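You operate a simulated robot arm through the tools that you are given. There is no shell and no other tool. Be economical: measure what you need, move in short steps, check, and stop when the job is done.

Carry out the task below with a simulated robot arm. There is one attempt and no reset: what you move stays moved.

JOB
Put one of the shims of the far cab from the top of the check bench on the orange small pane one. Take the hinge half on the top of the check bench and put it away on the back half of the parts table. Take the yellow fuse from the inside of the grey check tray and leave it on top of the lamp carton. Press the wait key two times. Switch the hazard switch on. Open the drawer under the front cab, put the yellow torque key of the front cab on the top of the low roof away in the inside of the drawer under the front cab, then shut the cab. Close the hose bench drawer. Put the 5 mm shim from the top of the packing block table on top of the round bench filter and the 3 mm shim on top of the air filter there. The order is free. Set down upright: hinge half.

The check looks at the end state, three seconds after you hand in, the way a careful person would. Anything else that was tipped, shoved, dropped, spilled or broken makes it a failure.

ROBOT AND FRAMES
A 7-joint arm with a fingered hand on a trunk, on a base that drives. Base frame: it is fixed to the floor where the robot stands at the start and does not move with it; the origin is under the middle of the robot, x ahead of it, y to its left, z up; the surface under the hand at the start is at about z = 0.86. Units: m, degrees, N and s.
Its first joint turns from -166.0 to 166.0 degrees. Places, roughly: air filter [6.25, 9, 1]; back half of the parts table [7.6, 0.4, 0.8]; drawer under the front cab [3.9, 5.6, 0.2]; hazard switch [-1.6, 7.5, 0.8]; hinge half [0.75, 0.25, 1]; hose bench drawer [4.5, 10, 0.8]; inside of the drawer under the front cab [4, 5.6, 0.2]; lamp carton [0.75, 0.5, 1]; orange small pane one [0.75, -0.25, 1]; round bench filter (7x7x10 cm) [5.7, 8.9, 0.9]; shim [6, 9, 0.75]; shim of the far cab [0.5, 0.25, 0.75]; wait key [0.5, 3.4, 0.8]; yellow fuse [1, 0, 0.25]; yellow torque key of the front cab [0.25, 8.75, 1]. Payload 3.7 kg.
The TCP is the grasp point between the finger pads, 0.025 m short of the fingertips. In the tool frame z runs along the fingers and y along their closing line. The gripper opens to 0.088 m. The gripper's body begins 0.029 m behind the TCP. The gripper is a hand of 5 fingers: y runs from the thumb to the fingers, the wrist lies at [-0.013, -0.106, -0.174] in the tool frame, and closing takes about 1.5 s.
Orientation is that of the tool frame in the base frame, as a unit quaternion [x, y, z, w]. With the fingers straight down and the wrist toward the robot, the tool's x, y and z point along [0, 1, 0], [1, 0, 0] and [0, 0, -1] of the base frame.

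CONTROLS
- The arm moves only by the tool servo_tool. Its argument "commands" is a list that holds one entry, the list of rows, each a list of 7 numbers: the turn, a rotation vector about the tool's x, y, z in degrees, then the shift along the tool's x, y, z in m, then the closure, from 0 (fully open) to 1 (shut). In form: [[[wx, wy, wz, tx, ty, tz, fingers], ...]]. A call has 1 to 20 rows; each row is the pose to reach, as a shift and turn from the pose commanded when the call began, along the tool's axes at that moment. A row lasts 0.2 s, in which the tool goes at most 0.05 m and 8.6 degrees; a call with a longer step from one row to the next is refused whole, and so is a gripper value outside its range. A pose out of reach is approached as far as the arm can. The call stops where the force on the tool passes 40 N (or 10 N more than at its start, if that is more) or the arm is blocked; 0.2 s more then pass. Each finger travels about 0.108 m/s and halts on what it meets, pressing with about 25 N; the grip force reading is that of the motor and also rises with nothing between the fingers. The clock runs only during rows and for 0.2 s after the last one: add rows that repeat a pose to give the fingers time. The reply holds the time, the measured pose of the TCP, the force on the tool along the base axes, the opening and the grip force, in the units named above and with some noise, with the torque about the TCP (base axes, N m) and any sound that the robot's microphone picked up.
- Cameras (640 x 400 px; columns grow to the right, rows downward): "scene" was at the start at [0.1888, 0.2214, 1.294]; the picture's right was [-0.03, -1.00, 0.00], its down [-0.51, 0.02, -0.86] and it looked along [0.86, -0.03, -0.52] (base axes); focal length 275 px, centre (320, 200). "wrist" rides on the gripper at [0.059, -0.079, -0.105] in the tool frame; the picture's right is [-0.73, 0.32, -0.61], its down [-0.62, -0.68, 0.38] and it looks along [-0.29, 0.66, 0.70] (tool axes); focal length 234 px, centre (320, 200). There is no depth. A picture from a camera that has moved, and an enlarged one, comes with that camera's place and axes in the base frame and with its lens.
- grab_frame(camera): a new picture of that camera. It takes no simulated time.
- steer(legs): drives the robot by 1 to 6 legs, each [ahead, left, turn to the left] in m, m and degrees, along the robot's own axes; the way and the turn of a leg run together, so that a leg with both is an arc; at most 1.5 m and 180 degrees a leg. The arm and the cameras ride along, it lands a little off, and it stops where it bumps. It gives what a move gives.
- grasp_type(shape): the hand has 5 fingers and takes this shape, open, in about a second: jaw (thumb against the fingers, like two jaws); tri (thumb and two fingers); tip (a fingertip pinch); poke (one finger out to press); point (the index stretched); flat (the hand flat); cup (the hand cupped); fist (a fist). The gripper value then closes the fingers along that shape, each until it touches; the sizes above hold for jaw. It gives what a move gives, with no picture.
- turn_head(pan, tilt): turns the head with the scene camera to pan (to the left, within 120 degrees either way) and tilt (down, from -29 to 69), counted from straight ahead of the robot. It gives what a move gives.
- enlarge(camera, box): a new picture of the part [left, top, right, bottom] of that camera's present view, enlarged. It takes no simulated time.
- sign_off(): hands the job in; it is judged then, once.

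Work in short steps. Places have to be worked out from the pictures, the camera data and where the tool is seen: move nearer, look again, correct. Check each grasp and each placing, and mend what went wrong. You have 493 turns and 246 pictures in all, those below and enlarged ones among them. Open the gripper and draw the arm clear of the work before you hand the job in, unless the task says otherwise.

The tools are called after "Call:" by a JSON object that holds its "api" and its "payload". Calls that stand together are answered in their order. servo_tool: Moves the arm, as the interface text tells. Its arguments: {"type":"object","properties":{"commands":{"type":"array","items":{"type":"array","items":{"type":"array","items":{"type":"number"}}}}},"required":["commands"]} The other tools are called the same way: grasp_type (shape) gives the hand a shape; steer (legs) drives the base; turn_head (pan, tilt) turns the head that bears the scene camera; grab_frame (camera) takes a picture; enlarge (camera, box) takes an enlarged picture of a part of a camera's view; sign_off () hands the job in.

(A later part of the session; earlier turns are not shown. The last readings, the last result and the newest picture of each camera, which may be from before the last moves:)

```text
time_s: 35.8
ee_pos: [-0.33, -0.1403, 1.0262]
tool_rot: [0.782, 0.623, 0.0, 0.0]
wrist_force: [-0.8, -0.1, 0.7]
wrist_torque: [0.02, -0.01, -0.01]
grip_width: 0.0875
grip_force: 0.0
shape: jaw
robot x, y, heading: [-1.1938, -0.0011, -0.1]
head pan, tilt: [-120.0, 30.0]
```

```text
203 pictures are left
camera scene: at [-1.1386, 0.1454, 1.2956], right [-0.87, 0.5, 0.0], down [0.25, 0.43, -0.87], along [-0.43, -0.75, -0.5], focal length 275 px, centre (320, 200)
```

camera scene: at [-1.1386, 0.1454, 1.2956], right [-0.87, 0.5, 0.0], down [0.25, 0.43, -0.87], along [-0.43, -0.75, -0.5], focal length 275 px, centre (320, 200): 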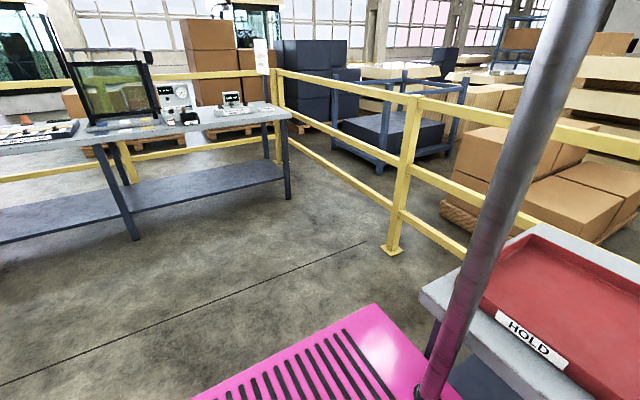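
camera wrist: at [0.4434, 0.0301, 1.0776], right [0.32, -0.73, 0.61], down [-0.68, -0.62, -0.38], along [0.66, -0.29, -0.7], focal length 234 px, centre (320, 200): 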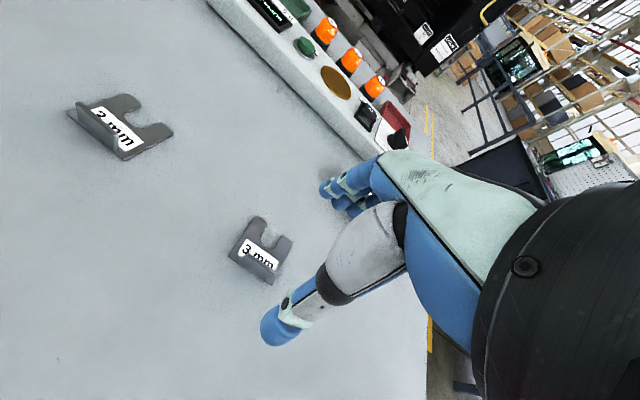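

Behind is a table with a HOLD tray that I touched lightly; nothing moved. The tray (yellow fuse ≈[0.99,0.11,0.27]) is near the bench's back edge, so I'll work from the back side. First tuck the arm to its start pose.

Call:
{"api": "servo_tool", "payload": {"commands": [[[0, 0, -1, 0.026, -0.033, -0.05, 0], [0, 0, -2, 0.052, -0.066, -0.08, 0], [0, 0, -4, 0.078, -0.099, -0.11, 0], [0, 0, -5, 0.104, -0.132, -0.11, 0], [0, 0, -6, 0.13, -0.165, -0.11, 0], [0, 0, -7, 0.156, -0.198, -0.11, 0], [0, 0, -8, 0.182, -0.231, -0.11, 0], [0, 0, -10, 0.208, -0.264, -0.11, 0], [0, 0, -11, 0.234, -0.297, -0.11, 0], [0, 0, -12, 0.26, -0.33, -0.11, 0], [0, 0, -13, 0.286, -0.363, -0.11, 0]]]}}

Call:
{"api": "turn_head", "payload": {"pan": -30, "tilt": 25}}

Call:
{"api": "grab_frame", "payload": {"camera": "scene"}}

```text
refused: row 1 steps farther than a row can; nothing moved
```

```text
time_s: 37.4
ee_pos: [-0.3301, -0.1403, 1.0271]
tool_rot: [0.782, 0.623, 0.0, 0.0]
wrist_force: [-0.5, -0.7, 0.2]
wrist_torque: [0.01, 0.0, -0.02]
grip_width: 0.0878
grip_force: 0.1
shape: jaw
robot x, y, heading: [-1.1941, -0.0003, 0.2]
head pan, tilt: [-30.0, 25.0]
```

```text
202 pictures are left
camera scene: at [-1.0137, 0.1779, 1.3035], right [-0.5, -0.87, 0.0], down [-0.37, 0.21, -0.91], along [0.79, -0.45, -0.42], focal length 275 px, centre (320, 200)
```

scene: 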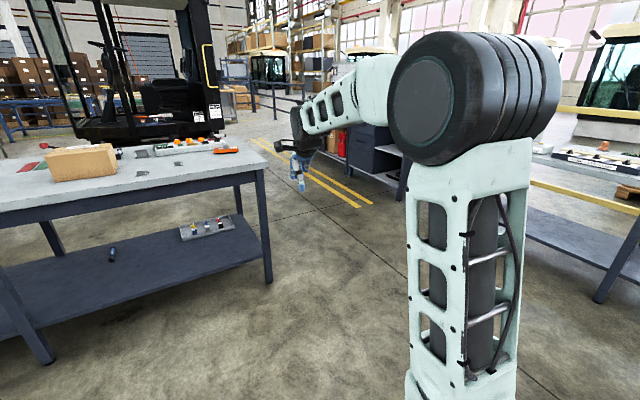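

Retry the tuck with smaller steps.

Call:
{"api": "servo_tool", "payload": {"commands": [[[0, 0, 0, 0, 0, -0.04, 0], [0, 0, 0, 0, 0, -0.08, 0], [0, 0, 0, 0, 0, -0.11, 0], [0, 0, -2, 0.028, -0.036, -0.11, 0], [0, 0, -3, 0.056, -0.072, -0.11, 0], [0, 0, -4, 0.084, -0.108, -0.11, 0], [0, 0, -5, 0.112, -0.144, -0.11, 0], [0, 0, -6, 0.14, -0.18, -0.11, 0], [0, 0, -8, 0.168, -0.216, -0.11, 0], [0, 0, -9, 0.196, -0.252, -0.11, 0], [0, 0, -10, 0.224, -0.288, -0.11, 0], [0, 0, -11, 0.252, -0.324, -0.11, 0], [0, 0, -13, 0.286, -0.36, -0.11, 0]]]}}

Call:
{"api": "grab_frame", "payload": {"camera": "scene"}}

```text
time_s: 40.2
ee_pos: [-0.6198, 0.2174, 1.1358]
tool_rot: [0.706, 0.708, 0.0, 0.0]
wrist_force: [-0.1, -0.1, 0.0]
wrist_torque: [0.02, 0.02, -0.02]
grip_width: 0.0878
grip_force: 0.1
shape: jaw
robot x, y, heading: [-1.1954, -0.0014, 0.1]
head pan, tilt: [-30.0, 25.0]
```

```text
201 pictures are left
camera scene: at [-1.0136, 0.1778, 1.3035], right [-0.5, -0.87, 0.0], down [-0.37, 0.21, -0.91], along [0.79, -0.45, -0.42], focal length 275 px, centre (320, 200)
```

scene: 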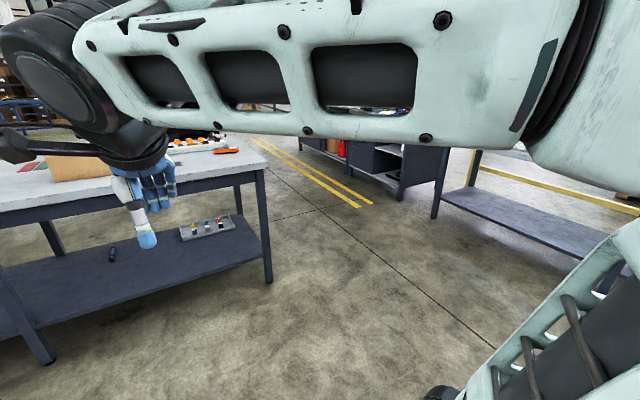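

Clear aisle on the right (y≈-1.1). Drive around the bench's right end to its back side and face it.

Call:
{"api": "steer", "payload": {"legs": [[0, -1.1, 0], [1.5, 0, 0], [1.5, 0, 0], [0.2, 0, 0], [0, 1.3, 0], [0, 0, 180]]}}

Call:
{"api": "turn_head", "payload": {"pan": 0, "tilt": 35}}

Call:
{"api": "grab_frame", "payload": {"camera": "scene"}}

```text
time_s: 74.5
ee_pos: [1.3921, 0.0234, 1.1356]
tool_rot: [0.708, -0.706, 0.0, 0.0]
wrist_force: [-0.1, 0.3, -0.9]
wrist_torque: [0.05, -0.01, 0.01]
grip_width: 0.0876
grip_force: 0.0
shape: jaw
robot x, y, heading: [1.9625, 0.2404, -179.8]
head pan, tilt: [-30.0, 25.0]
```

```text
time_s: 75.5
ee_pos: [1.3925, 0.0235, 1.1365]
tool_rot: [0.708, -0.706, -0.001, 0.0]
wrist_force: [0.2, -0.7, 0.8]
wrist_torque: [-0.04, 0.01, 0.0]
grip_width: 0.0876
grip_force: 0.0
shape: jaw
robot x, y, heading: [1.9644, 0.2402, -179.9]
head pan, tilt: [0.0, 35.0]
```

```text
200 pictures are left
camera scene: at [1.7759, 0.0167, 1.2878], right [0.0, 1.0, 0.0], down [0.57, 0.0, -0.82], along [-0.82, 0.0, -0.57], focal length 275 px, centre (320, 200)
```

scene: 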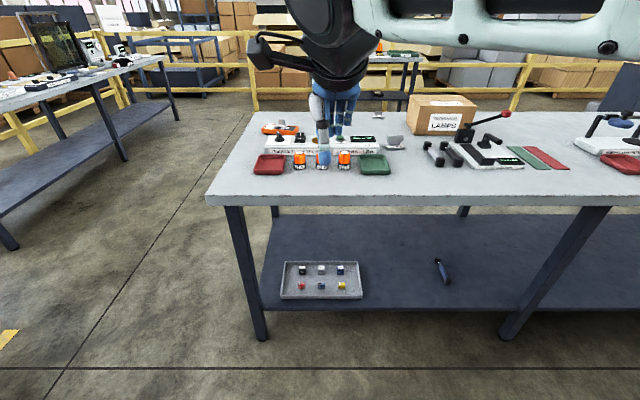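

The tray is in clear view from this side; zoom on it.

Call:
{"api": "enlarge", "payload": {"camera": "scene", "box": [270, 250, 370, 312]}}

```text
6.40 times, centred on (320, 281) of scene
camera zoom: at [1.7759, 0.0167, 1.2878], right [0.0, 1.0, 0.0], down [0.57, 0.0, -0.82], along [-0.82, 0.0, -0.57], focal length 1761 px, centre (320, -318)
```

zoom: 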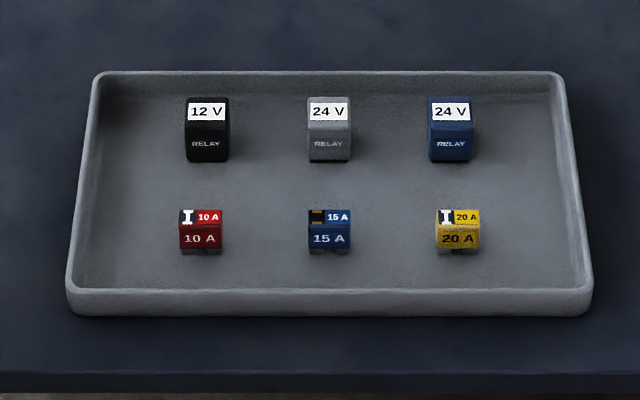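

Yellow fuse centre ≈[0.987,0.113], z 0.252–0.279, about 16 mm thick in x. Lower the hand outside the bench's back edge first.

Call:
{"api": "servo_tool", "payload": {"commands": [[[0, 0, 0, -0.01, 0.004, 0.04, 0], [0, 0, 0, -0.02, 0.008, 0.08, 0], [0, 0, 0, -0.03, 0.01, 0.12, 0], [0, 0, 0, -0.04, 0.012, 0.16, 0], [0, 0, 0, -0.05, 0.012, 0.2, 0], [0, 0, 0, -0.06, 0.012, 0.24, 0], [0, 0, 0, -0.07, 0.012, 0.28, 0], [0, 0, 0, -0.08, 0.012, 0.32, 0], [0, 0, 0, -0.09, 0.012, 0.36, 0], [0, 0, 0, -0.09, 0.012, 0.4, 0]]]}}

Call:
{"api": "grab_frame", "payload": {"camera": "scene"}}

```text
time_s: 77.7
ee_pos: [1.3541, 0.0914, 0.7459]
tool_rot: [0.707, -0.707, 0.0, -0.002]
wrist_force: [0.7, -0.4, 0.5]
wrist_torque: [0.0, 0.04, -0.04]
grip_width: 0.0879
grip_force: 0.1
shape: jaw
out of reach, approached as far as the arm can: row 9, 10
robot x, y, heading: [1.9668, 0.2401, -180.1]
head pan, tilt: [0.0, 35.0]
```

```text
198 pictures are left
camera scene: at [1.7761, 0.014, 1.2878], right [-0.04, 1.0, 0.0], down [0.57, 0.02, -0.82], along [-0.82, -0.03, -0.57], focal length 275 px, centre (320, 200)
```

scene: 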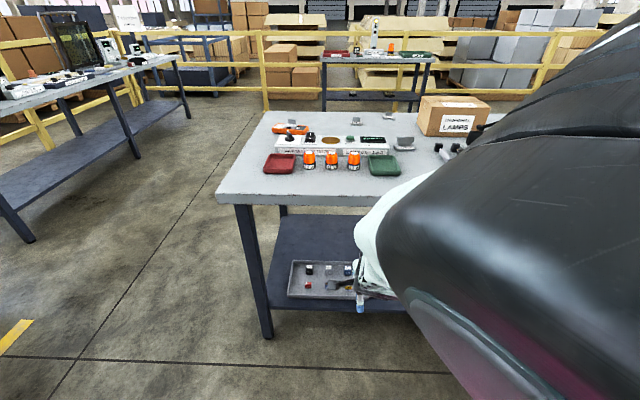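

Too near for low reach. Raise a bit, back off 0.25 m, then extend and test lowering there.

Call:
{"api": "servo_tool", "payload": {"commands": [[[0, 0, 0, 0, 0, -0.04, 0], [0, 0, 0, 0, 0, -0.08, 0], [0, 0, 0, 0, 0, -0.12, 0]]]}}

Call:
{"api": "steer", "payload": {"legs": [[-0.25, 0, 0]]}}

Call:
{"api": "servo_tool", "payload": {"commands": [[[0, 0, 0, 0, 0.045, 0, 0], [0, 0, 0, 0, 0.09, 0, 0], [0, 0, 0, 0, 0.135, 0, 0], [0, 0, 0, 0, 0.18, 0.0, 0], [0, 0, 0, 0, 0.19, 0.04, 0], [0, 0, 0, 0, 0.19, 0.08, 0], [0, 0, 0, 0, 0.19, 0.12, 0], [0, 0, 0, 0, 0.19, 0.16, 0], [0, 0, 0, 0, 0.19, 0.2, 0], [0, 0, 0, 0, 0.19, 0.24, 0], [0, 0, 0, 0, 0.19, 0.28, 0], [0, 0, 0, 0, 0.19, 0.32, 0], [0, 0, 0, 0, 0.19, 0.36, 0]]]}}

Call:
{"api": "grab_frame", "payload": {"camera": "scene"}}

```text
time_s: 78.5
ee_pos: [1.3557, 0.0936, 0.8669]
tool_rot: [0.708, -0.706, 0.0, 0.0]
wrist_force: [-0.4, 0.0, -0.6]
wrist_torque: [-0.01, 0.02, -0.01]
grip_width: 0.0877
grip_force: 0.0
shape: jaw
robot x, y, heading: [1.965, 0.2408, -180.1]
head pan, tilt: [0.0, 35.0]
```

```text
time_s: 80.3
ee_pos: [1.6051, 0.0934, 0.8668]
tool_rot: [0.708, -0.707, 0.0, 0.0]
wrist_force: [-1.1, 0.0, -0.8]
wrist_torque: [0.02, -0.02, 0.0]
grip_width: 0.0878
grip_force: 0.0
shape: jaw
robot x, y, heading: [2.2135, 0.2395, -179.9]
head pan, tilt: [0.0, 35.0]
```

```text
time_s: 83.1
ee_pos: [1.4131, 0.0925, 0.506]
tool_rot: [0.708, -0.706, 0.0, 0.0]
wrist_force: [0.6, 0.3, 0.7]
wrist_torque: [0.01, 0.03, 0.03]
grip_width: 0.0878
grip_force: 0.0
shape: jaw
robot x, y, heading: [2.2129, 0.2411, -179.8]
head pan, tilt: [0.0, 35.0]
```

```text
197 pictures are left
camera scene: at [2.0249, 0.0171, 1.2878], right [0.0, 1.0, 0.0], down [0.57, 0.0, -0.82], along [-0.82, 0.0, -0.57], focal length 275 px, centre (320, 200)
```

scene: 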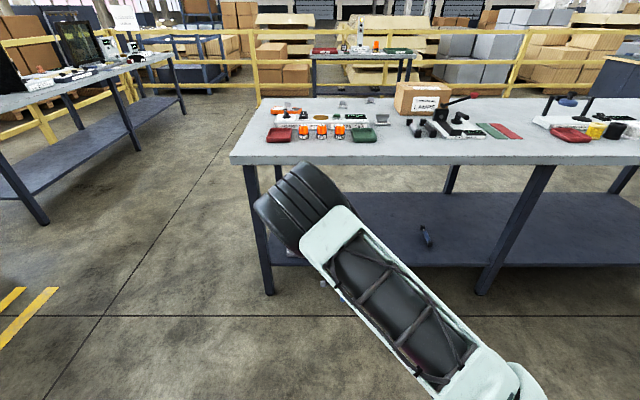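

Reachable now. I'll tilt the fingers 20° inward so the forearm clears the bench edge, lower to z≈0.36 and align y=0.113 with the opening reduced.

Call:
{"api": "servo_tool", "payload": {"commands": [[[-7, 0, 0, -0.01, 0, 0.03, 0.2], [-14, 0, 0, -0.02, 0, 0.06, 0.4], [-20, 0, 0, -0.021, 0, 0.09, 0.5], [-20, 0, 0, -0.021, 0, 0.12, 0.5], [-20, 0, 0, -0.021, 0, 0.146, 0.5], [-20, 0, 0, -0.021, 0, 0.146, 0.5]]]}}

Call:
{"api": "grab_frame", "payload": {"camera": "wrist"}}

Call:
{"api": "grab_frame", "payload": {"camera": "scene"}}

```text
time_s: 84.5
ee_pos: [1.4119, 0.1144, 0.3711]
tool_rot: [0.697, -0.696, -0.122, 0.124]
wrist_force: [0.2, 0.2, 0.1]
wrist_torque: [0.03, 0.02, -0.01]
grip_width: 0.0446
grip_force: 0.0
shape: jaw
out of reach, approached as far as the arm can: row 5, 6
robot x, y, heading: [2.2138, 0.2467, -180.0]
head pan, tilt: [0.0, 35.0]
```

```text
196 pictures are left
camera wrist: at [1.523, 0.0553, 0.4427], right [-0.1, 0.73, 0.68], down [0.51, 0.62, -0.59], along [-0.86, 0.29, -0.43], focal length 234 px, centre (320, 200)
```

wrist: 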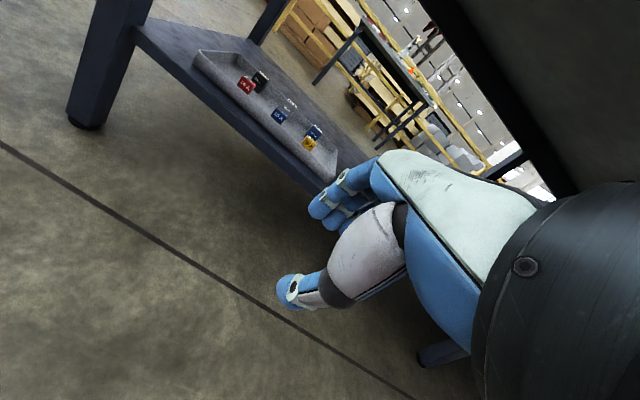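

```text
195 pictures are left
camera scene: at [2.0249, 0.017, 1.2878], right [0.0, 1.0, 0.0], down [0.57, 0.0, -0.82], along [-0.82, 0.0, -0.57], focal length 275 px, centre (320, 200)
```

scene: 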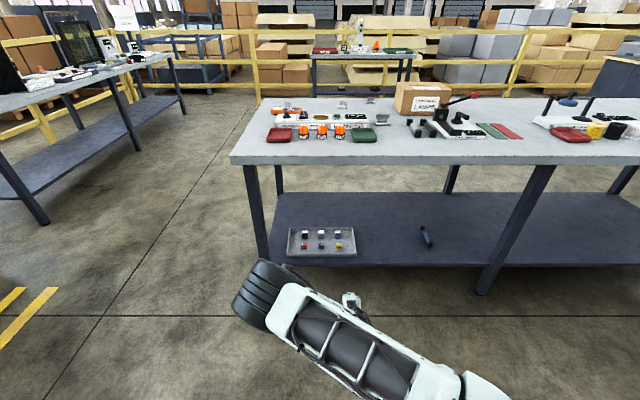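

Farther out seems to permit lower; extend 0.12 m and test lowering to ~0.28.

Call:
{"api": "servo_tool", "payload": {"commands": [[[0, 0, 0, 0, 0.038, -0.014, 0.5], [0, 0, 0, 0, 0.075, -0.027, 0.5], [0, 0, 0, 0, 0.113, -0.041, 0.5], [0, 0, 0, 0, 0.126, -0.003, 0.5], [0, 0, 0, 0, 0.14, 0.035, 0.5], [0, 0, 0, 0, 0.144, 0.054, 0.5], [0, 0, 0, 0, 0.144, 0.054, 0.5]]]}}

Call:
{"api": "grab_frame", "payload": {"camera": "scene"}}

```text
time_s: 86.1
ee_pos: [1.2625, 0.1132, 0.3697]
tool_rot: [0.697, -0.695, -0.122, 0.123]
wrist_force: [-0.4, -0.8, 0.0]
wrist_torque: [0.01, 0.01, -0.01]
grip_width: 0.0444
grip_force: 0.1
shape: jaw
robot x, y, heading: [2.2154, 0.2439, -180.0]
head pan, tilt: [0.0, 35.0]
```

```text
194 pictures are left
camera scene: at [2.0248, 0.017, 1.2878], right [0.0, 1.0, 0.0], down [0.57, 0.0, -0.82], along [-0.82, 0.0, -0.57], focal length 275 px, centre (320, 200)
```

scene: 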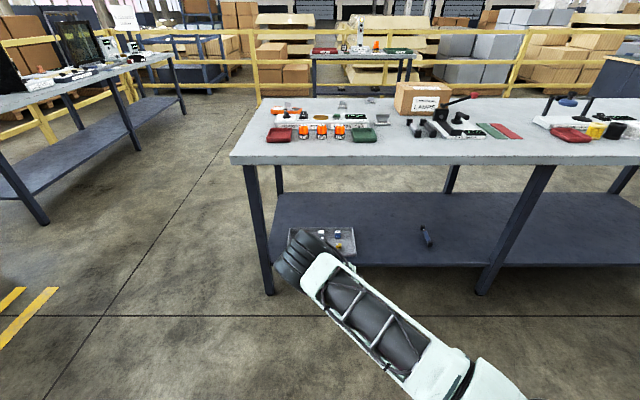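

Not limited here. Now lower 0.09 m straight down (outside the shelf edge) to test.

Call:
{"api": "servo_tool", "payload": {"commands": [[[0, 0, 0, 0, -0.01, 0.028, 0.5], [0, 0, 0, 0, -0.02, 0.056, 0.5], [0, 0, 0, 0, -0.029, 0.08, 0.5], [0, 0, 0, 0, -0.029, 0.08, 0.5]]]}}

Call:
{"api": "grab_frame", "payload": {"camera": "wrist"}}

```text
time_s: 87.1
ee_pos: [1.2627, 0.1136, 0.3638]
tool_rot: [0.697, -0.696, -0.123, 0.123]
wrist_force: [0.1, -0.7, 0.4]
wrist_torque: [0.0, -0.01, 0.01]
grip_width: 0.0446
grip_force: 0.1
shape: jaw
out of reach, approached as far as the arm can: row 1, 2, 3, 4
robot x, y, heading: [2.2154, 0.2448, -179.7]
head pan, tilt: [0.0, 35.0]
```

```text
193 pictures are left
camera wrist: at [1.3713, 0.0547, 0.4358], right [-0.1, 0.73, 0.68], down [0.51, 0.62, -0.59], along [-0.86, 0.29, -0.43], focal length 234 px, centre (320, 200)
```

wrist: 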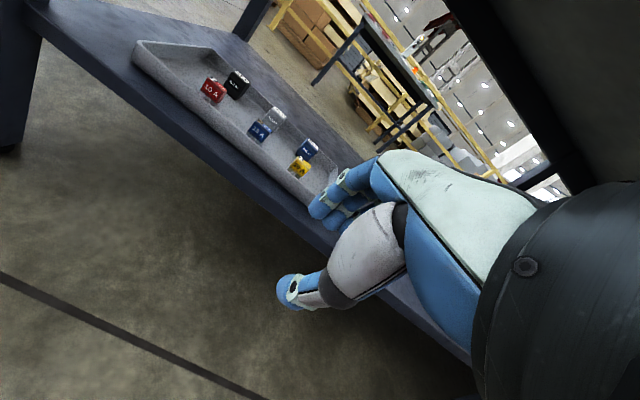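

Limit seems tied to the wrist. Test with zero tilt here: untilt and lower.

Call:
{"api": "servo_tool", "payload": {"commands": [[[7, 0, 0, 0, 0, 0, 0.5], [14, 0, 0, 0, 0, 0, 0.5], [20, 0, 0, 0, 0, 0, 0.5], [20, 0, 0, 0, -0.01, 0.028, 0.5], [20, 0, 0, 0, -0.02, 0.056, 0.5], [20, 0, 0, 0, -0.03, 0.084, 0.5], [20, 0, 0, 0, -0.03, 0.084, 0.5]]]}}

```text
time_s: 88.7
ee_pos: [1.2603, 0.1148, 0.3272]
tool_rot: [0.708, -0.706, -0.001, 0.0]
wrist_force: [0.0, -0.2, -0.6]
wrist_torque: [0.0, 0.01, 0.0]
grip_width: 0.0447
grip_force: 0.1
shape: jaw
out of reach, approached as far as the arm can: row 5, 6, 7
robot x, y, heading: [2.213, 0.2436, -180.0]
head pan, tilt: [0.0, 35.0]
```

Wrist height floor ≈0.49 regardless of tilt. Test whether lateral position matters: shift to the robot's right and lower.

Call:
{"api": "servo_tool", "payload": {"commands": [[[0, 0, 0, 0, 0, -0.045, 0.5], [0, 0, 0, -0.045, 0, -0.045, 0.5], [0, 0, 0, -0.09, 0, -0.045, 0.5], [0, 0, 0, -0.135, 0, -0.045, 0.5], [0, 0, 0, -0.18, 0, -0.045, 0.5], [0, 0, 0, -0.225, 0, -0.045, 0.5], [0, 0, 0, -0.225, 0, 0, 0.5], [0, 0, 0, -0.225, 0, 0.04, 0.5], [0, 0, 0, -0.225, 0, 0.08, 0.5], [0, 0, 0, -0.225, 0, 0.08, 0.5]]]}}

Call:
{"api": "grab_frame", "payload": {"camera": "scene"}}

```text
time_s: 90.9
ee_pos: [1.2625, 0.3402, 0.3199]
tool_rot: [0.708, -0.707, -0.001, -0.001]
wrist_force: [0.0, 0.0, 0.0]
wrist_torque: [0.01, 0.0, -0.02]
grip_width: 0.0445
grip_force: 0.1
shape: jaw
out of reach, approached as far as the arm can: row 8, 9, 10
robot x, y, heading: [2.2153, 0.2437, -180.1]
head pan, tilt: [0.0, 35.0]
```

```text
192 pictures are left
camera scene: at [2.0248, 0.0171, 1.2878], right [0.0, 1.0, 0.0], down [0.57, 0.0, -0.82], along [-0.82, 0.0, -0.57], focal length 275 px, centre (320, 200)
```

scene: 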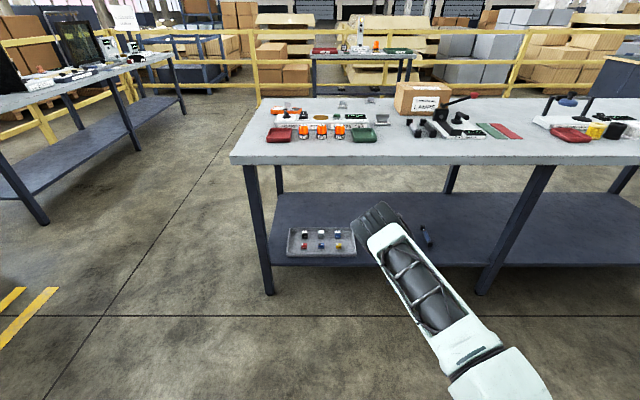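

Look at the arm's shape to understand the limit.

Call:
{"api": "turn_head", "payload": {"pan": -45, "tilt": 40}}

Call:
{"api": "grab_frame", "payload": {"camera": "scene"}}

Call:
{"api": "grab_frame", "payload": {"camera": "wrist"}}

```text
time_s: 92.0
ee_pos: [1.2618, 0.3402, 0.3207]
tool_rot: [0.708, -0.707, -0.001, 0.0]
wrist_force: [0.2, -0.1, -0.5]
wrist_torque: [0.02, 0.0, 0.01]
grip_width: 0.0443
grip_force: 0.1
shape: jaw
robot x, y, heading: [2.2152, 0.2396, -179.8]
head pan, tilt: [-45.0, 40.0]
```

```text
191 pictures are left
camera scene: at [2.0527, 0.0771, 1.2802], right [0.71, 0.71, 0.0], down [0.46, -0.45, -0.77], along [-0.54, 0.54, -0.64], focal length 275 px, centre (320, 200)
```

scene: 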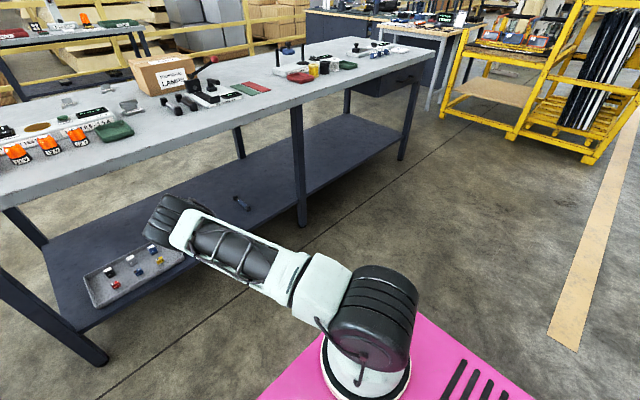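

```text
190 pictures are left
camera wrist: at [1.3399, 0.2807, 0.4261], right [-0.32, 0.73, 0.61], down [0.68, 0.62, -0.38], along [-0.66, 0.29, -0.7], focal length 234 px, centre (320, 200)
```

wrist: 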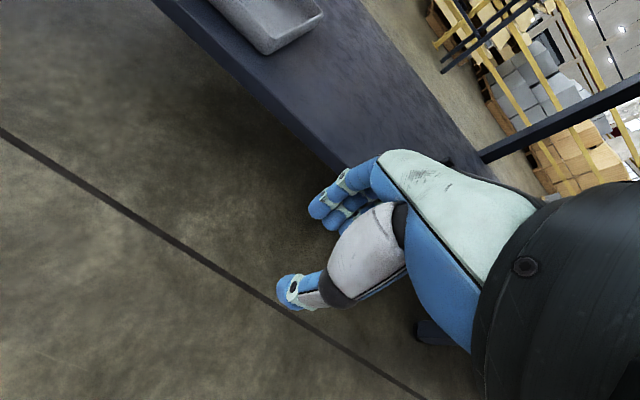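

Try whether a yawed hand gets lower: yaw +45° and lower.

Call:
{"api": "servo_tool", "payload": {"commands": [[[0, 0, 8, 0, 0, -0.02, 0.5], [0, 0, 16, 0, 0, -0.03, 0.5], [0, 0, 24, 0, 0, -0.03, 0.5], [0, 0, 32, 0, 0, -0.03, 0.5], [0, 0, 40, 0, 0, -0.03, 0.5], [0, 0, 45, 0, 0, -0.03, 0.5], [0, 0, 45, 0, 0, 0.0, 0.5], [0, 0, 45, 0, 0, 0.04, 0.5], [0, 0, 45, 0, 0, 0.08, 0.5], [0, 0, 45, 0, 0, 0.08, 0.5]]]}}

Call:
{"api": "servo_tool", "payload": {"commands": [[[0, 0, -8, 0, 0, -0.03, 0.5], [0, 0, -16, 0, 0, -0.03, 0.5], [0, 0, -24, 0, 0, -0.03, 0.5], [0, 0, -32, 0, 0, -0.03, 0.5], [0, 0, -40, 0, 0, -0.03, 0.5], [0, 0, -48, 0, 0, -0.03, 0.5], [0, 0, -56, 0, 0, -0.03, 0.5], [0, 0, -64, 0, 0, -0.03, 0.5], [0, 0, -72, 0, 0, -0.03, 0.5], [0, 0, -80, 0, 0, -0.03, 0.5], [0, 0, -88, 0, 0, -0.03, 0.5], [0, 0, -90, 0, 0, 0, 0.5], [0, 0, -90, 0, 0, 0.04, 0.5], [0, 0, -90, 0, 0, 0.08, 0.5]]]}}

```text
time_s: 94.2
ee_pos: [1.2613, 0.3385, 0.3266]
tool_rot: [-0.384, 0.923, 0.0, 0.001]
wrist_force: [0.2, -0.4, 1.0]
wrist_torque: [-0.02, -0.01, 0.03]
grip_width: 0.0445
grip_force: 0.0
shape: jaw
out of reach, approached as far as the arm can: row 7, 8, 9, 10
robot x, y, heading: [2.2181, 0.241, -180.0]
head pan, tilt: [-45.0, 40.0]
```

```text
time_s: 97.2
ee_pos: [1.2813, 0.3155, 0.3281]
tool_rot: [0.924, -0.382, 0.0, 0.0]
wrist_force: [0.4, 0.4, 1.3]
wrist_torque: [-0.01, 0.01, -0.02]
grip_width: 0.0441
grip_force: 0.1
shape: jaw
out of reach, approached as far as the arm can: row 12, 13, 14
robot x, y, heading: [2.2158, 0.2423, -180.2]
head pan, tilt: [-45.0, 40.0]
```

Yaw makes no difference. Restore yaw and test farther out (rel ~1.1).

Call:
{"api": "servo_tool", "payload": {"commands": [[[0, 0, 8, 0, 0, -0.03, 0.5], [0, 0, 16, 0, 0, -0.03, 0.5], [0, 0, 24, 0, 0, -0.03, 0.5], [0, 0, 32, 0, 0, -0.03, 0.5], [0, 0, 40, 0, 0, -0.03, 0.5], [0, 0, 45, 0, 0, -0.03, 0.5]]]}}

Call:
{"api": "servo_tool", "payload": {"commands": [[[0, 0, 0, 0, 0.04, 0, 0.5], [0, 0, 0, 0, 0.08, 0, 0.5], [0, 0, 0, 0, 0.08, 0.04, 0.5], [0, 0, 0, 0, 0.08, 0.08, 0.5], [0, 0, 0, 0, 0.08, 0.08, 0.5]]]}}

```text
time_s: 98.6
ee_pos: [1.2804, 0.3153, 0.3588]
tool_rot: [-0.707, 0.707, 0.0, 0.0]
wrist_force: [-0.3, -0.6, 0.5]
wrist_torque: [0.0, 0.0, 0.03]
grip_width: 0.0445
grip_force: 0.1
shape: jaw
robot x, y, heading: [2.211, 0.2425, -180.0]
head pan, tilt: [-45.0, 40.0]
```

```text
time_s: 99.8
ee_pos: [1.2241, 0.3201, 0.3299]
tool_rot: [0.708, -0.706, 0.0, 0.0]
wrist_force: [0.6, 0.2, 0.0]
wrist_torque: [0.02, -0.04, -0.02]
grip_width: 0.0443
grip_force: 0.1
shape: jaw
out of reach, approached as far as the arm can: row 3, 4, 5
robot x, y, heading: [2.2122, 0.2448, -180.1]
head pan, tilt: [-45.0, 40.0]
```

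The upper arm looks to be at its limit; I'll sweep radially at z=0.30 to see where it becomes reachable (all outside the shelf).

Call:
{"api": "servo_tool", "payload": {"commands": [[[0, 0, 0, 0, 0.0, -0.03, 0.5], [0, 0, 0, 0, -0.03, -0.03, 0.5], [0, 0, 0, 0, -0.06, -0.01, 0.5], [0, 0, 0, 0, -0.06, 0.02, 0.5], [0, 0, 0, 0, -0.09, 0.02, 0.5], [0, 0, 0, 0, -0.12, 0.02, 0.5], [0, 0, 0, 0, -0.15, 0.02, 0.5], [0, 0, 0, 0, -0.18, 0.02, 0.5], [0, 0, 0, 0, -0.21, 0.02, 0.5], [0, 0, 0, 0, -0.24, 0.02, 0.5], [0, 0, 0, 0, -0.27, 0.02, 0.5], [0, 0, 0, 0, -0.27, 0.02, 0.5]]]}}

```text
time_s: 102.4
ee_pos: [1.4813, 0.3224, 0.3399]
tool_rot: [0.707, -0.707, -0.001, -0.001]
wrist_force: [0.1, 0.5, 0.3]
wrist_torque: [-0.01, 0.03, 0.03]
grip_width: 0.0445
grip_force: 0.1
shape: jaw
out of reach, approached as far as the arm can: row 4, 5, 6, 7, 8, 9, 10, 11, 12
robot x, y, heading: [2.2134, 0.2417, -179.8]
head pan, tilt: [-45.0, 40.0]
```

All fail at 0.31. I need the arm's true posture; take two head views for triangulation.

Call:
{"api": "grab_frame", "payload": {"camera": "scene"}}

Call:
{"api": "turn_head", "payload": {"pan": -95, "tilt": 45}}

Call:
{"api": "grab_frame", "payload": {"camera": "scene"}}

```text
189 pictures are left
camera scene: at [2.0527, 0.0772, 1.2802], right [0.71, 0.71, 0.0], down [0.46, -0.45, -0.77], along [-0.54, 0.54, -0.64], focal length 275 px, centre (320, 200)
```

scene: 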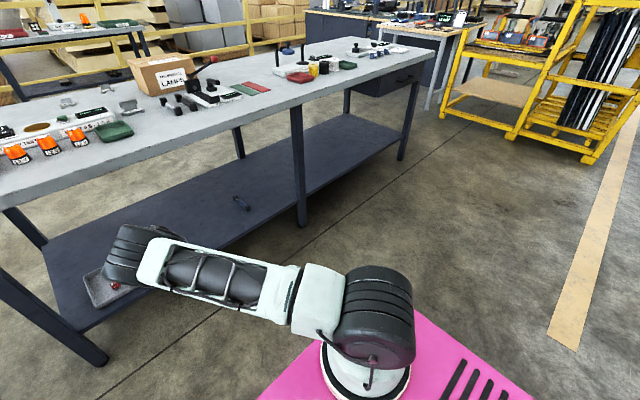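

```text
time_s: 103.6
ee_pos: [1.4798, 0.3217, 0.3397]
tool_rot: [0.708, -0.707, -0.001, -0.001]
wrist_force: [0.0, -0.6, 0.2]
wrist_torque: [-0.01, -0.02, -0.04]
grip_width: 0.0442
grip_force: 0.1
shape: jaw
robot x, y, heading: [2.2162, 0.2409, -180.1]
head pan, tilt: [-95.0, 45.0]
```

```text
188 pictures are left
camera scene: at [2.1198, 0.0982, 1.273], right [1.0, -0.09, 0.0], down [-0.06, -0.7, -0.71], along [0.06, 0.7, -0.71], focal length 275 px, centre (320, 200)
```

scene: 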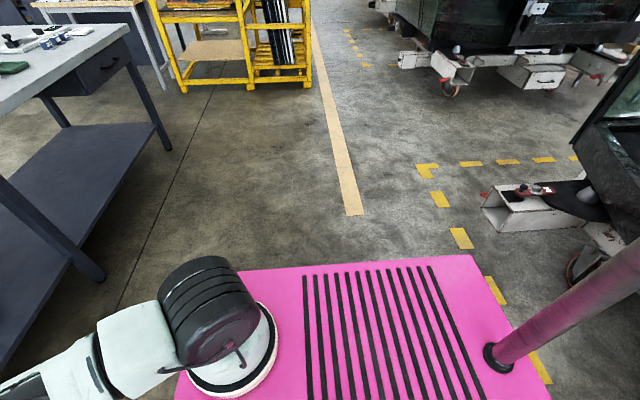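

I'll back off to free floor and test a strong forward tilt for low reach.

Call:
{"api": "steer", "payload": {"legs": [[-0.35, 0, 0]]}}

Call:
{"api": "servo_tool", "payload": {"commands": [[[0, 0, 0, 0, 0.04, -0.05, 0.5], [-8, 0, 0, 0, 0.08, -0.08, 0.5], [-16, 0, 0, 0, 0.12, -0.08, 0.5], [-24, 0, 0, 0, 0.16, -0.08, 0.5], [-32, 0, 0, 0, 0.2, -0.08, 0.5], [-40, 0, 0, 0, 0.24, -0.08, 0.5], [-48, 0, 0, 0, 0.26, -0.08, 0.5], [-56, 0, 0, 0, 0.28, -0.08, 0.5], [-60, 0, 0, 0, 0.28, -0.04, 0.5], [-60, 0, 0, 0, 0.28, -0.0, 0.5], [-60, 0, 0, 0, 0.28, 0.03, 0.5], [-60, 0, 0, 0, 0.28, 0.07, 0.5], [-60, 0, 0, 0, 0.28, 0.1, 0.5], [-60, 0, 0, 0, 0.28, 0.1, 0.5]]]}}

Call:
{"api": "turn_head", "payload": {"pan": -30, "tilt": 40}}

Call:
{"api": "grab_frame", "payload": {"camera": "scene"}}

```text
time_s: 105.8
ee_pos: [1.8294, 0.3209, 0.3393]
tool_rot: [0.708, -0.706, -0.001, 0.0]
wrist_force: [-0.4, -0.4, 0.2]
wrist_torque: [0.01, -0.02, -0.04]
grip_width: 0.0444
grip_force: 0.0
shape: jaw
robot x, y, heading: [2.5608, 0.2444, -179.8]
head pan, tilt: [-95.0, 45.0]
```

```text
refused: row 1 steps farther than a row can; nothing moved
```

```text
time_s: 107.2
ee_pos: [1.8288, 0.3206, 0.3408]
tool_rot: [0.709, -0.705, 0.0, 0.001]
wrist_force: [-0.4, -0.1, 0.6]
wrist_torque: [-0.03, -0.01, 0.0]
grip_width: 0.0441
grip_force: 0.0
shape: jaw
robot x, y, heading: [2.5641, 0.2434, -179.9]
head pan, tilt: [-30.0, 40.0]
```

```text
187 pictures are left
camera scene: at [2.3879, 0.0601, 1.2802], right [0.5, 0.87, 0.0], down [0.56, -0.32, -0.77], along [-0.66, 0.38, -0.64], focal length 275 px, centre (320, 200)
```

scene: 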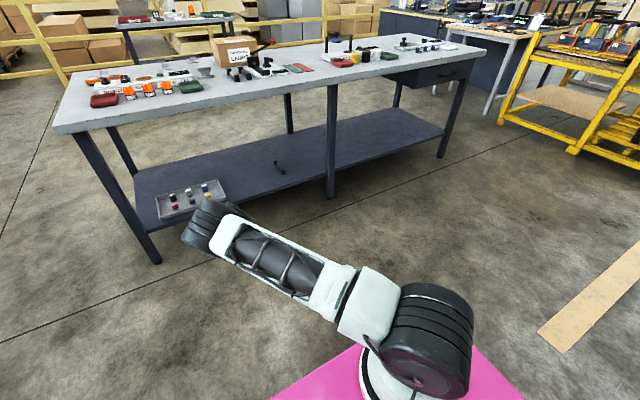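

Resend with allowed steps.

Call:
{"api": "servo_tool", "payload": {"commands": [[[0, 0, 0, 0, 0, -0.04, 0.5], [0, 0, 0, 0, 0.02, -0.08, 0.5], [-8, 0, 0, 0, 0.06, -0.08, 0.5], [-16, 0, 0, 0, 0.1, -0.08, 0.5], [-24, 0, 0, 0, 0.14, -0.08, 0.5], [-32, 0, 0, 0, 0.18, -0.08, 0.5], [-40, 0, 0, 0, 0.22, -0.08, 0.5], [-48, 0, 0, 0, 0.25, -0.08, 0.5], [-56, 0, 0, 0, 0.28, -0.08, 0.5], [-60, 0, 0, 0, 0.28, -0.04, 0.5], [-60, 0, 0, 0, 0.28, -0.0, 0.5], [-60, 0, 0, 0, 0.28, 0.03, 0.5], [-60, 0, 0, 0, 0.28, 0.07, 0.5], [-60, 0, 0, 0, 0.28, 0.1, 0.5], [-60, 0, 0, 0, 0.28, 0.1, 0.5]]]}}

Call:
{"api": "grab_frame", "payload": {"camera": "scene"}}

```text
time_s: 110.4
ee_pos: [1.5595, 0.3195, 0.4932]
tool_rot: [0.614, -0.611, -0.352, 0.354]
wrist_force: [-0.1, 0.0, 0.0]
wrist_torque: [0.0, 0.01, 0.02]
grip_width: 0.0441
grip_force: 0.1
shape: jaw
out of reach, approached as far as the arm can: row 8, 9, 10, 11, 12, 13, 14, 15
robot x, y, heading: [2.5628, 0.246, -180.0]
head pan, tilt: [-30.0, 40.0]
```

```text
186 pictures are left
camera scene: at [2.3878, 0.06, 1.2802], right [0.5, 0.87, 0.0], down [0.56, -0.32, -0.77], along [-0.66, 0.38, -0.64], focal length 275 px, centre (320, 200)
```

scene: 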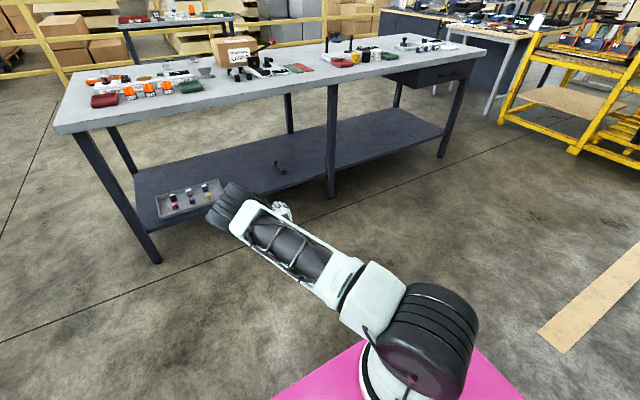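

Wrist-height floor ≈0.49 in every pitch. Test sideways tilts: restore to vertical, then roll ±30° while lowering.

Call:
{"api": "servo_tool", "payload": {"commands": [[[8, 0, 0, 0, 0, -0.03, 0.5], [16, 0, 0, 0, 0, -0.03, 0.5], [24, 0, 0, 0, 0, -0.03, 0.5], [32, 0, 0, 0, 0, -0.03, 0.5], [40, 0, 0, 0, 0, -0.03, 0.5], [48, 0, 0, 0, 0, -0.03, 0.5], [56, 0, 0, 0, 0, -0.03, 0.5], [60, 0, 0, 0, 0, -0.03, 0.5]]]}}

Call:
{"api": "servo_tool", "payload": {"commands": [[[0, 8, 0, 0, 0, 0.03, 0.5], [0, 16, 0, 0, 0, 0.06, 0.5], [0, 24, 0, 0, 0, 0.09, 0.5], [0, 30, 0, 0, 0, 0.12, 0.5], [0, 30, 0, 0, 0, 0.16, 0.5], [0, 30, 0, 0, 0, 0.2, 0.5], [0, 30, 0, 0, 0, 0.24, 0.5], [0, 30, 0, 0, 0, 0.24, 0.5]]]}}

Call:
{"api": "servo_tool", "payload": {"commands": [[[0, -8, 0, 0, 0, -0.04, 0.5], [0, -16, 0, 0, 0, -0.04, 0.5], [0, -24, 0, 0, 0, -0.04, 0.5], [0, -32, 0, 0, 0, -0.04, 0.5], [0, -40, 0, 0, 0, -0.04, 0.5], [0, -48, 0, 0, 0, -0.04, 0.5], [0, -56, 0, 0, 0, -0.04, 0.5], [0, -60, 0, 0.02, 0, -0.01, 0.5], [0, -60, 0, 0.03, 0, 0.03, 0.5], [0, -60, 0, 0.05, 0, 0.07, 0.5], [0, -60, 0, 0.05, 0, 0.07, 0.5]]]}}

```text
time_s: 112.2
ee_pos: [1.5847, 0.3206, 0.5082]
tool_rot: [0.708, -0.706, 0.0, 0.0]
wrist_force: [-0.5, 0.4, 0.4]
wrist_torque: [0.0, -0.02, 0.01]
grip_width: 0.0442
grip_force: 0.1
shape: jaw
robot x, y, heading: [2.5582, 0.245, -179.8]
head pan, tilt: [-30.0, 40.0]
```

```text
time_s: 114.0
ee_pos: [1.6024, 0.3014, 0.3542]
tool_rot: [0.685, -0.682, 0.182, 0.182]
wrist_force: [-0.6, 0.2, -0.6]
wrist_torque: [0.02, 0.01, -0.01]
grip_width: 0.0443
grip_force: 0.0
shape: jaw
out of reach, approached as far as the arm can: row 5, 6, 7, 8
robot x, y, heading: [2.5604, 0.2467, -179.7]
head pan, tilt: [-30.0, 40.0]
```

```text
time_s: 116.4
ee_pos: [1.6138, 0.2287, 0.3414]
tool_rot: [0.684, -0.682, -0.183, -0.182]
wrist_force: [-0.3, -0.3, 0.0]
wrist_torque: [-0.01, -0.01, -0.01]
grip_width: 0.0443
grip_force: 0.1
shape: jaw
out of reach, approached as far as the arm can: row 10, 11
robot x, y, heading: [2.5617, 0.2406, -179.8]
head pan, tilt: [-30.0, 40.0]
```

Test whether it slowly creeps lower with long holds: go vertical and command z≈0.25 for many rows.

Call:
{"api": "servo_tool", "payload": {"commands": [[[0, 8, 0, 0, 0, -0.04, 0.5], [0, 16, 0, 0, 0, -0.04, 0.5], [0, 24, 0, 0, 0, -0.04, 0.5], [0, 30, 0, 0, 0, -0.04, 0.5], [0, 30, 0, -0.02, 0, 0.0, 0.5], [0, 30, 0, -0.04, 0, 0.04, 0.5], [0, 30, 0, -0.05, 0, 0.08, 0.5], [0, 30, 0, -0.05, 0, 0.1, 0.5], [0, 30, 0, -0.05, 0, 0.1, 0.5], [0, 30, 0, -0.05, 0, 0.1, 0.5], [0, 30, 0, -0.05, 0, 0.1, 0.5], [0, 30, 0, -0.05, 0, 0.1, 0.5], [0, 30, 0, -0.05, 0, 0.1, 0.5], [0, 30, 0, -0.05, 0, 0.1, 0.5], [0, 30, 0, -0.05, 0, 0.1, 0.5], [0, 30, 0, -0.05, 0, 0.1, 0.5]]]}}

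Call:
{"api": "turn_head", "payload": {"pan": 0, "tilt": 60}}

Call:
{"api": "grab_frame", "payload": {"camera": "scene"}}

```text
time_s: 119.8
ee_pos: [1.6231, 0.3137, 0.3184]
tool_rot: [0.709, -0.706, 0.001, 0.0]
wrist_force: [-0.6, 1.1, -0.1]
wrist_torque: [-0.01, -0.01, 0.04]
grip_width: 0.044
grip_force: 0.1
shape: jaw
out of reach, approached as far as the arm can: row 7, 8, 9, 10, 11, 12, 13, 14, 15, 16
robot x, y, heading: [2.5639, 0.2431, -179.7]
head pan, tilt: [-30.0, 40.0]
```

```text
time_s: 120.7
ee_pos: [1.6238, 0.3144, 0.3181]
tool_rot: [0.709, -0.706, -0.001, 0.001]
wrist_force: [-0.5, -0.3, 0.5]
wrist_torque: [0.03, 0.02, -0.01]
grip_width: 0.0443
grip_force: 0.0
shape: jaw
robot x, y, heading: [2.5608, 0.2456, -179.8]
head pan, tilt: [0.0, 60.0]
```

```text
185 pictures are left
camera scene: at [2.395, 0.0176, 1.2535], right [0.0, 1.0, 0.0], down [0.87, 0.0, -0.5], along [-0.5, 0.0, -0.87], focal length 275 px, centre (320, 200)
```

scene: 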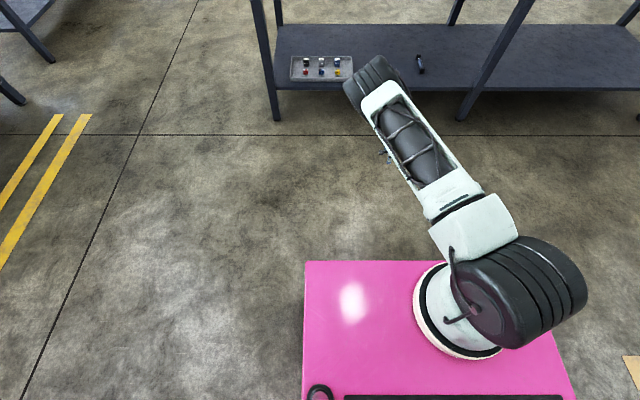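

The picture shows the elbow pushed out beyond the wrist—a folded posture. I'll re-posture: raise high, extend fully straight, then lower while extended.

Call:
{"api": "servo_tool", "payload": {"commands": [[[0, 0, 0, 0, 0, -0.048, 0.5], [0, 0, 0, 0, 0, -0.096, 0.5], [0, 0, 0, 0, 0, -0.144, 0.5], [0, 0, 0, 0, 0, -0.192, 0.5], [0, 0, 0, 0, 0, -0.24, 0.5], [0, 0, 0, 0, 0, -0.288, 0.5], [0, 0, 0, 0, 0, -0.336, 0.5], [0, 0, 0, 0, 0, -0.384, 0.5], [0, 0, 0, 0, 0, -0.432, 0.5], [0, 0, 0, 0, 0, -0.48, 0.5], [0, 0, 0, 0, 0, -0.528, 0.5], [0, 0, 0, 0, 0, -0.576, 0.5], [0, 0, 0, 0, 0, -0.624, 0.5], [0, 0, 0, 0, 0, -0.672, 0.5]]]}}

Call:
{"api": "servo_tool", "payload": {"commands": [[[0, 0, 0, 0, 0.045, 0, 0.5], [0, 0, 0, 0, 0.09, 0, 0.5], [0, 0, 0, 0, 0.135, 0, 0.5], [0, 0, 0, 0, 0.18, 0, 0.5], [0, 0, 0, 0, 0.225, 0, 0.5], [0, 0, 0, 0, 0.27, 0, 0.5], [0, 0, 0, 0, 0.31, 0, 0.5]]]}}

Call:
{"api": "turn_head", "payload": {"pan": -20, "tilt": 45}}

Call:
{"api": "grab_frame", "payload": {"camera": "scene"}}

```text
time_s: 123.7
ee_pos: [1.6225, 0.3144, 0.9909]
tool_rot: [0.708, -0.706, 0.001, -0.001]
wrist_force: [-0.1, 0.2, 0.1]
wrist_torque: [0.01, 0.03, 0.03]
grip_width: 0.0443
grip_force: 0.0
shape: jaw
robot x, y, heading: [2.5653, 0.2438, -179.9]
head pan, tilt: [0.0, 60.0]
```

```text
time_s: 125.3
ee_pos: [1.3995, 0.3028, 0.9924]
tool_rot: [0.709, -0.705, 0.0, 0.0]
wrist_force: [0.0, 0.9, 0.0]
wrist_torque: [0.01, 0.02, 0.0]
grip_width: 0.0443
grip_force: 0.2
shape: jaw
out of reach, approached as far as the arm can: row 5, 6, 7
robot x, y, heading: [2.563, 0.245, -179.7]
head pan, tilt: [0.0, 60.0]
```

```text
time_s: 126.2
ee_pos: [1.3989, 0.303, 0.9922]
tool_rot: [0.708, -0.706, 0.0, 0.0]
wrist_force: [0.3, 0.3, -0.1]
wrist_torque: [0.0, -0.02, -0.02]
grip_width: 0.0443
grip_force: 0.0
shape: jaw
robot x, y, heading: [2.5646, 0.2466, -179.7]
head pan, tilt: [-20.0, 45.0]
```

```text
184 pictures are left
camera scene: at [2.3851, 0.0453, 1.2729], right [0.34, 0.94, 0.0], down [0.67, -0.24, -0.71], along [-0.67, 0.24, -0.71], focal length 275 px, centre (320, 200)
```

scene: 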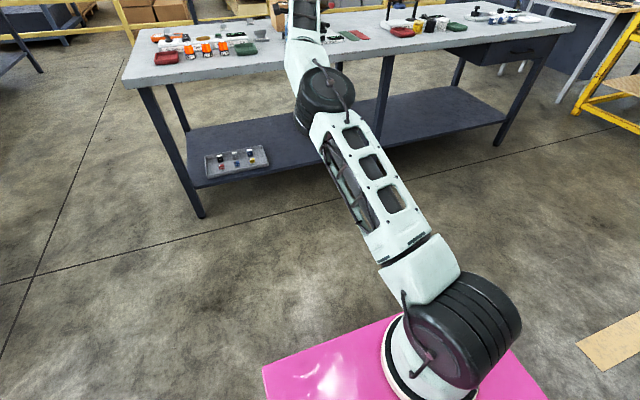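

Arm is now nearly straight. Lower from here straight down to about 0.28 and see.

Call:
{"api": "servo_tool", "payload": {"commands": [[[0, 0, 0, 0, 0, 0.045, 0.5], [0, 0, 0, 0, 0, 0.09, 0.5], [0, 0, 0, 0, 0, 0.135, 0.5], [0, 0, 0, 0, 0, 0.18, 0.5], [0, 0, 0, 0, 0, 0.225, 0.5], [0, 0, 0, 0, 0, 0.27, 0.5], [0, 0, 0, 0, 0, 0.315, 0.5], [0, 0, 0, 0, 0, 0.36, 0.5], [0, 0, 0, 0, 0, 0.405, 0.5], [0, 0, 0, 0, 0, 0.45, 0.5], [0, 0, 0, 0, 0, 0.495, 0.5], [0, 0, 0, 0, 0, 0.54, 0.5], [0, 0, 0, 0, 0, 0.585, 0.5], [0, 0, 0, 0, 0, 0.63, 0.5], [0, 0, 0, 0, 0, 0.675, 0.5], [0, 0, 0, 0, 0, 0.715, 0.5], [0, 0, 0, 0, 0, 0.715, 0.5]]]}}

Call:
{"api": "grab_frame", "payload": {"camera": "scene"}}

```text
time_s: 129.8
ee_pos: [1.4621, 0.3151, 0.3804]
tool_rot: [0.709, -0.705, 0.0, 0.0]
wrist_force: [-0.5, 0.2, 0.0]
wrist_torque: [-0.02, 0.01, 0.0]
grip_width: 0.0442
grip_force: 0.0
shape: jaw
out of reach, approached as far as the arm can: row 13, 14, 15, 16, 17
robot x, y, heading: [2.5636, 0.244, -179.7]
head pan, tilt: [-20.0, 45.0]
```

```text
183 pictures are left
camera scene: at [2.3851, 0.0453, 1.273], right [0.34, 0.94, 0.0], down [0.67, -0.24, -0.71], along [-0.67, 0.24, -0.71], focal length 275 px, centre (320, 200)
```

scene: 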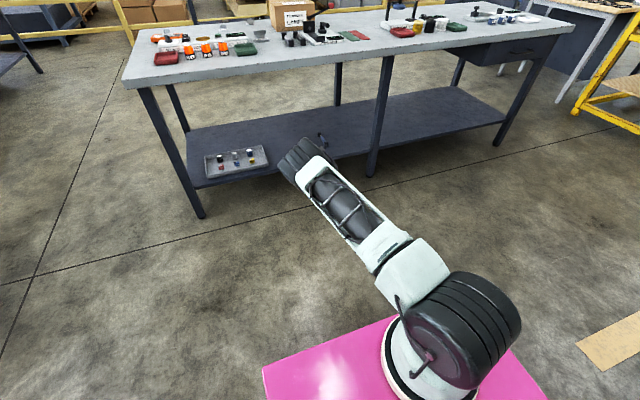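

Fitting the limit points: the elbow is capped at z≈0.87 and the forearm is ≈0.385, so the wrist can't go below ≈0.485. Check whether other hand shapes reach farther beyond the wrist.

Call:
{"api": "grasp_type", "payload": {"shape": "tip"}}

Call:
{"api": "grab_frame", "payload": {"camera": "wrist"}}

Call:
{"api": "grasp_type", "payload": {"shape": "poke"}}

Call:
{"api": "grab_frame", "payload": {"camera": "wrist"}}

```text
time_s: 130.7
ee_pos: [1.4628, 0.3152, 0.3812]
tool_rot: [0.708, -0.706, 0.0, 0.0]
wrist_force: [1.3, -0.2, -0.1]
wrist_torque: [0.04, -0.04, 0.02]
grip_width: 0.0878
grip_force: 0.0
shape: tip
robot x, y, heading: [2.5642, 0.2429, -180.1]
head pan, tilt: [-20.0, 45.0]
```

```text
182 pictures are left
camera wrist: at [1.5415, 0.2564, 0.4865], right [-0.33, 0.72, 0.61], down [0.68, 0.63, -0.38], along [-0.66, 0.29, -0.7], focal length 234 px, centre (320, 200)
```

wrist: 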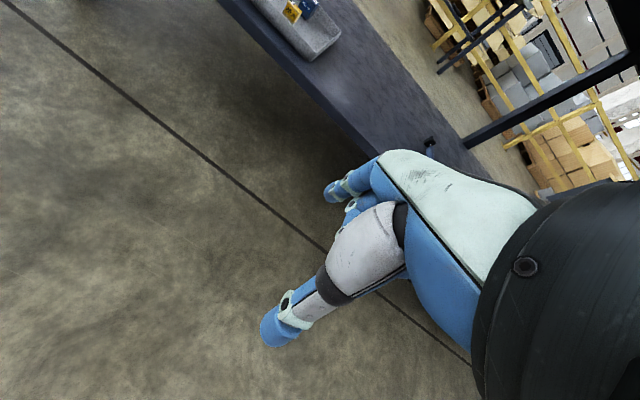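

```text
time_s: 131.6
ee_pos: [1.4636, 0.3146, 0.3819]
tool_rot: [0.708, -0.706, 0.0, -0.001]
wrist_force: [0.8, -0.3, 0.4]
wrist_torque: [0.02, 0.01, -0.03]
grip_width: 0.0001
grip_force: 0.1
shape: poke
robot x, y, heading: [2.5593, 0.245, -179.9]
head pan, tilt: [-20.0, 45.0]
```

```text
181 pictures are left
camera wrist: at [1.5415, 0.2564, 0.4865], right [-0.33, 0.72, 0.61], down [0.68, 0.63, -0.38], along [-0.66, 0.29, -0.7], focal length 234 px, centre (320, 200)
```

wrist: 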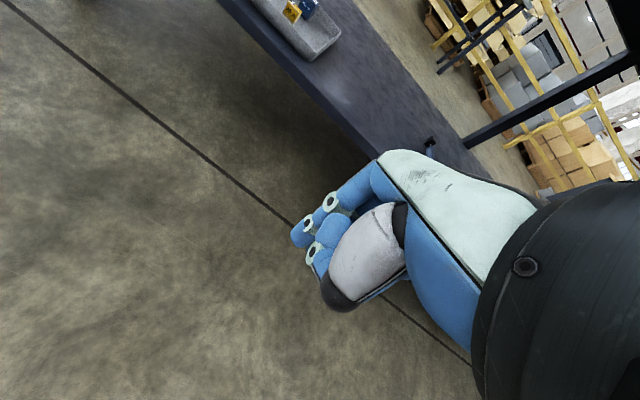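

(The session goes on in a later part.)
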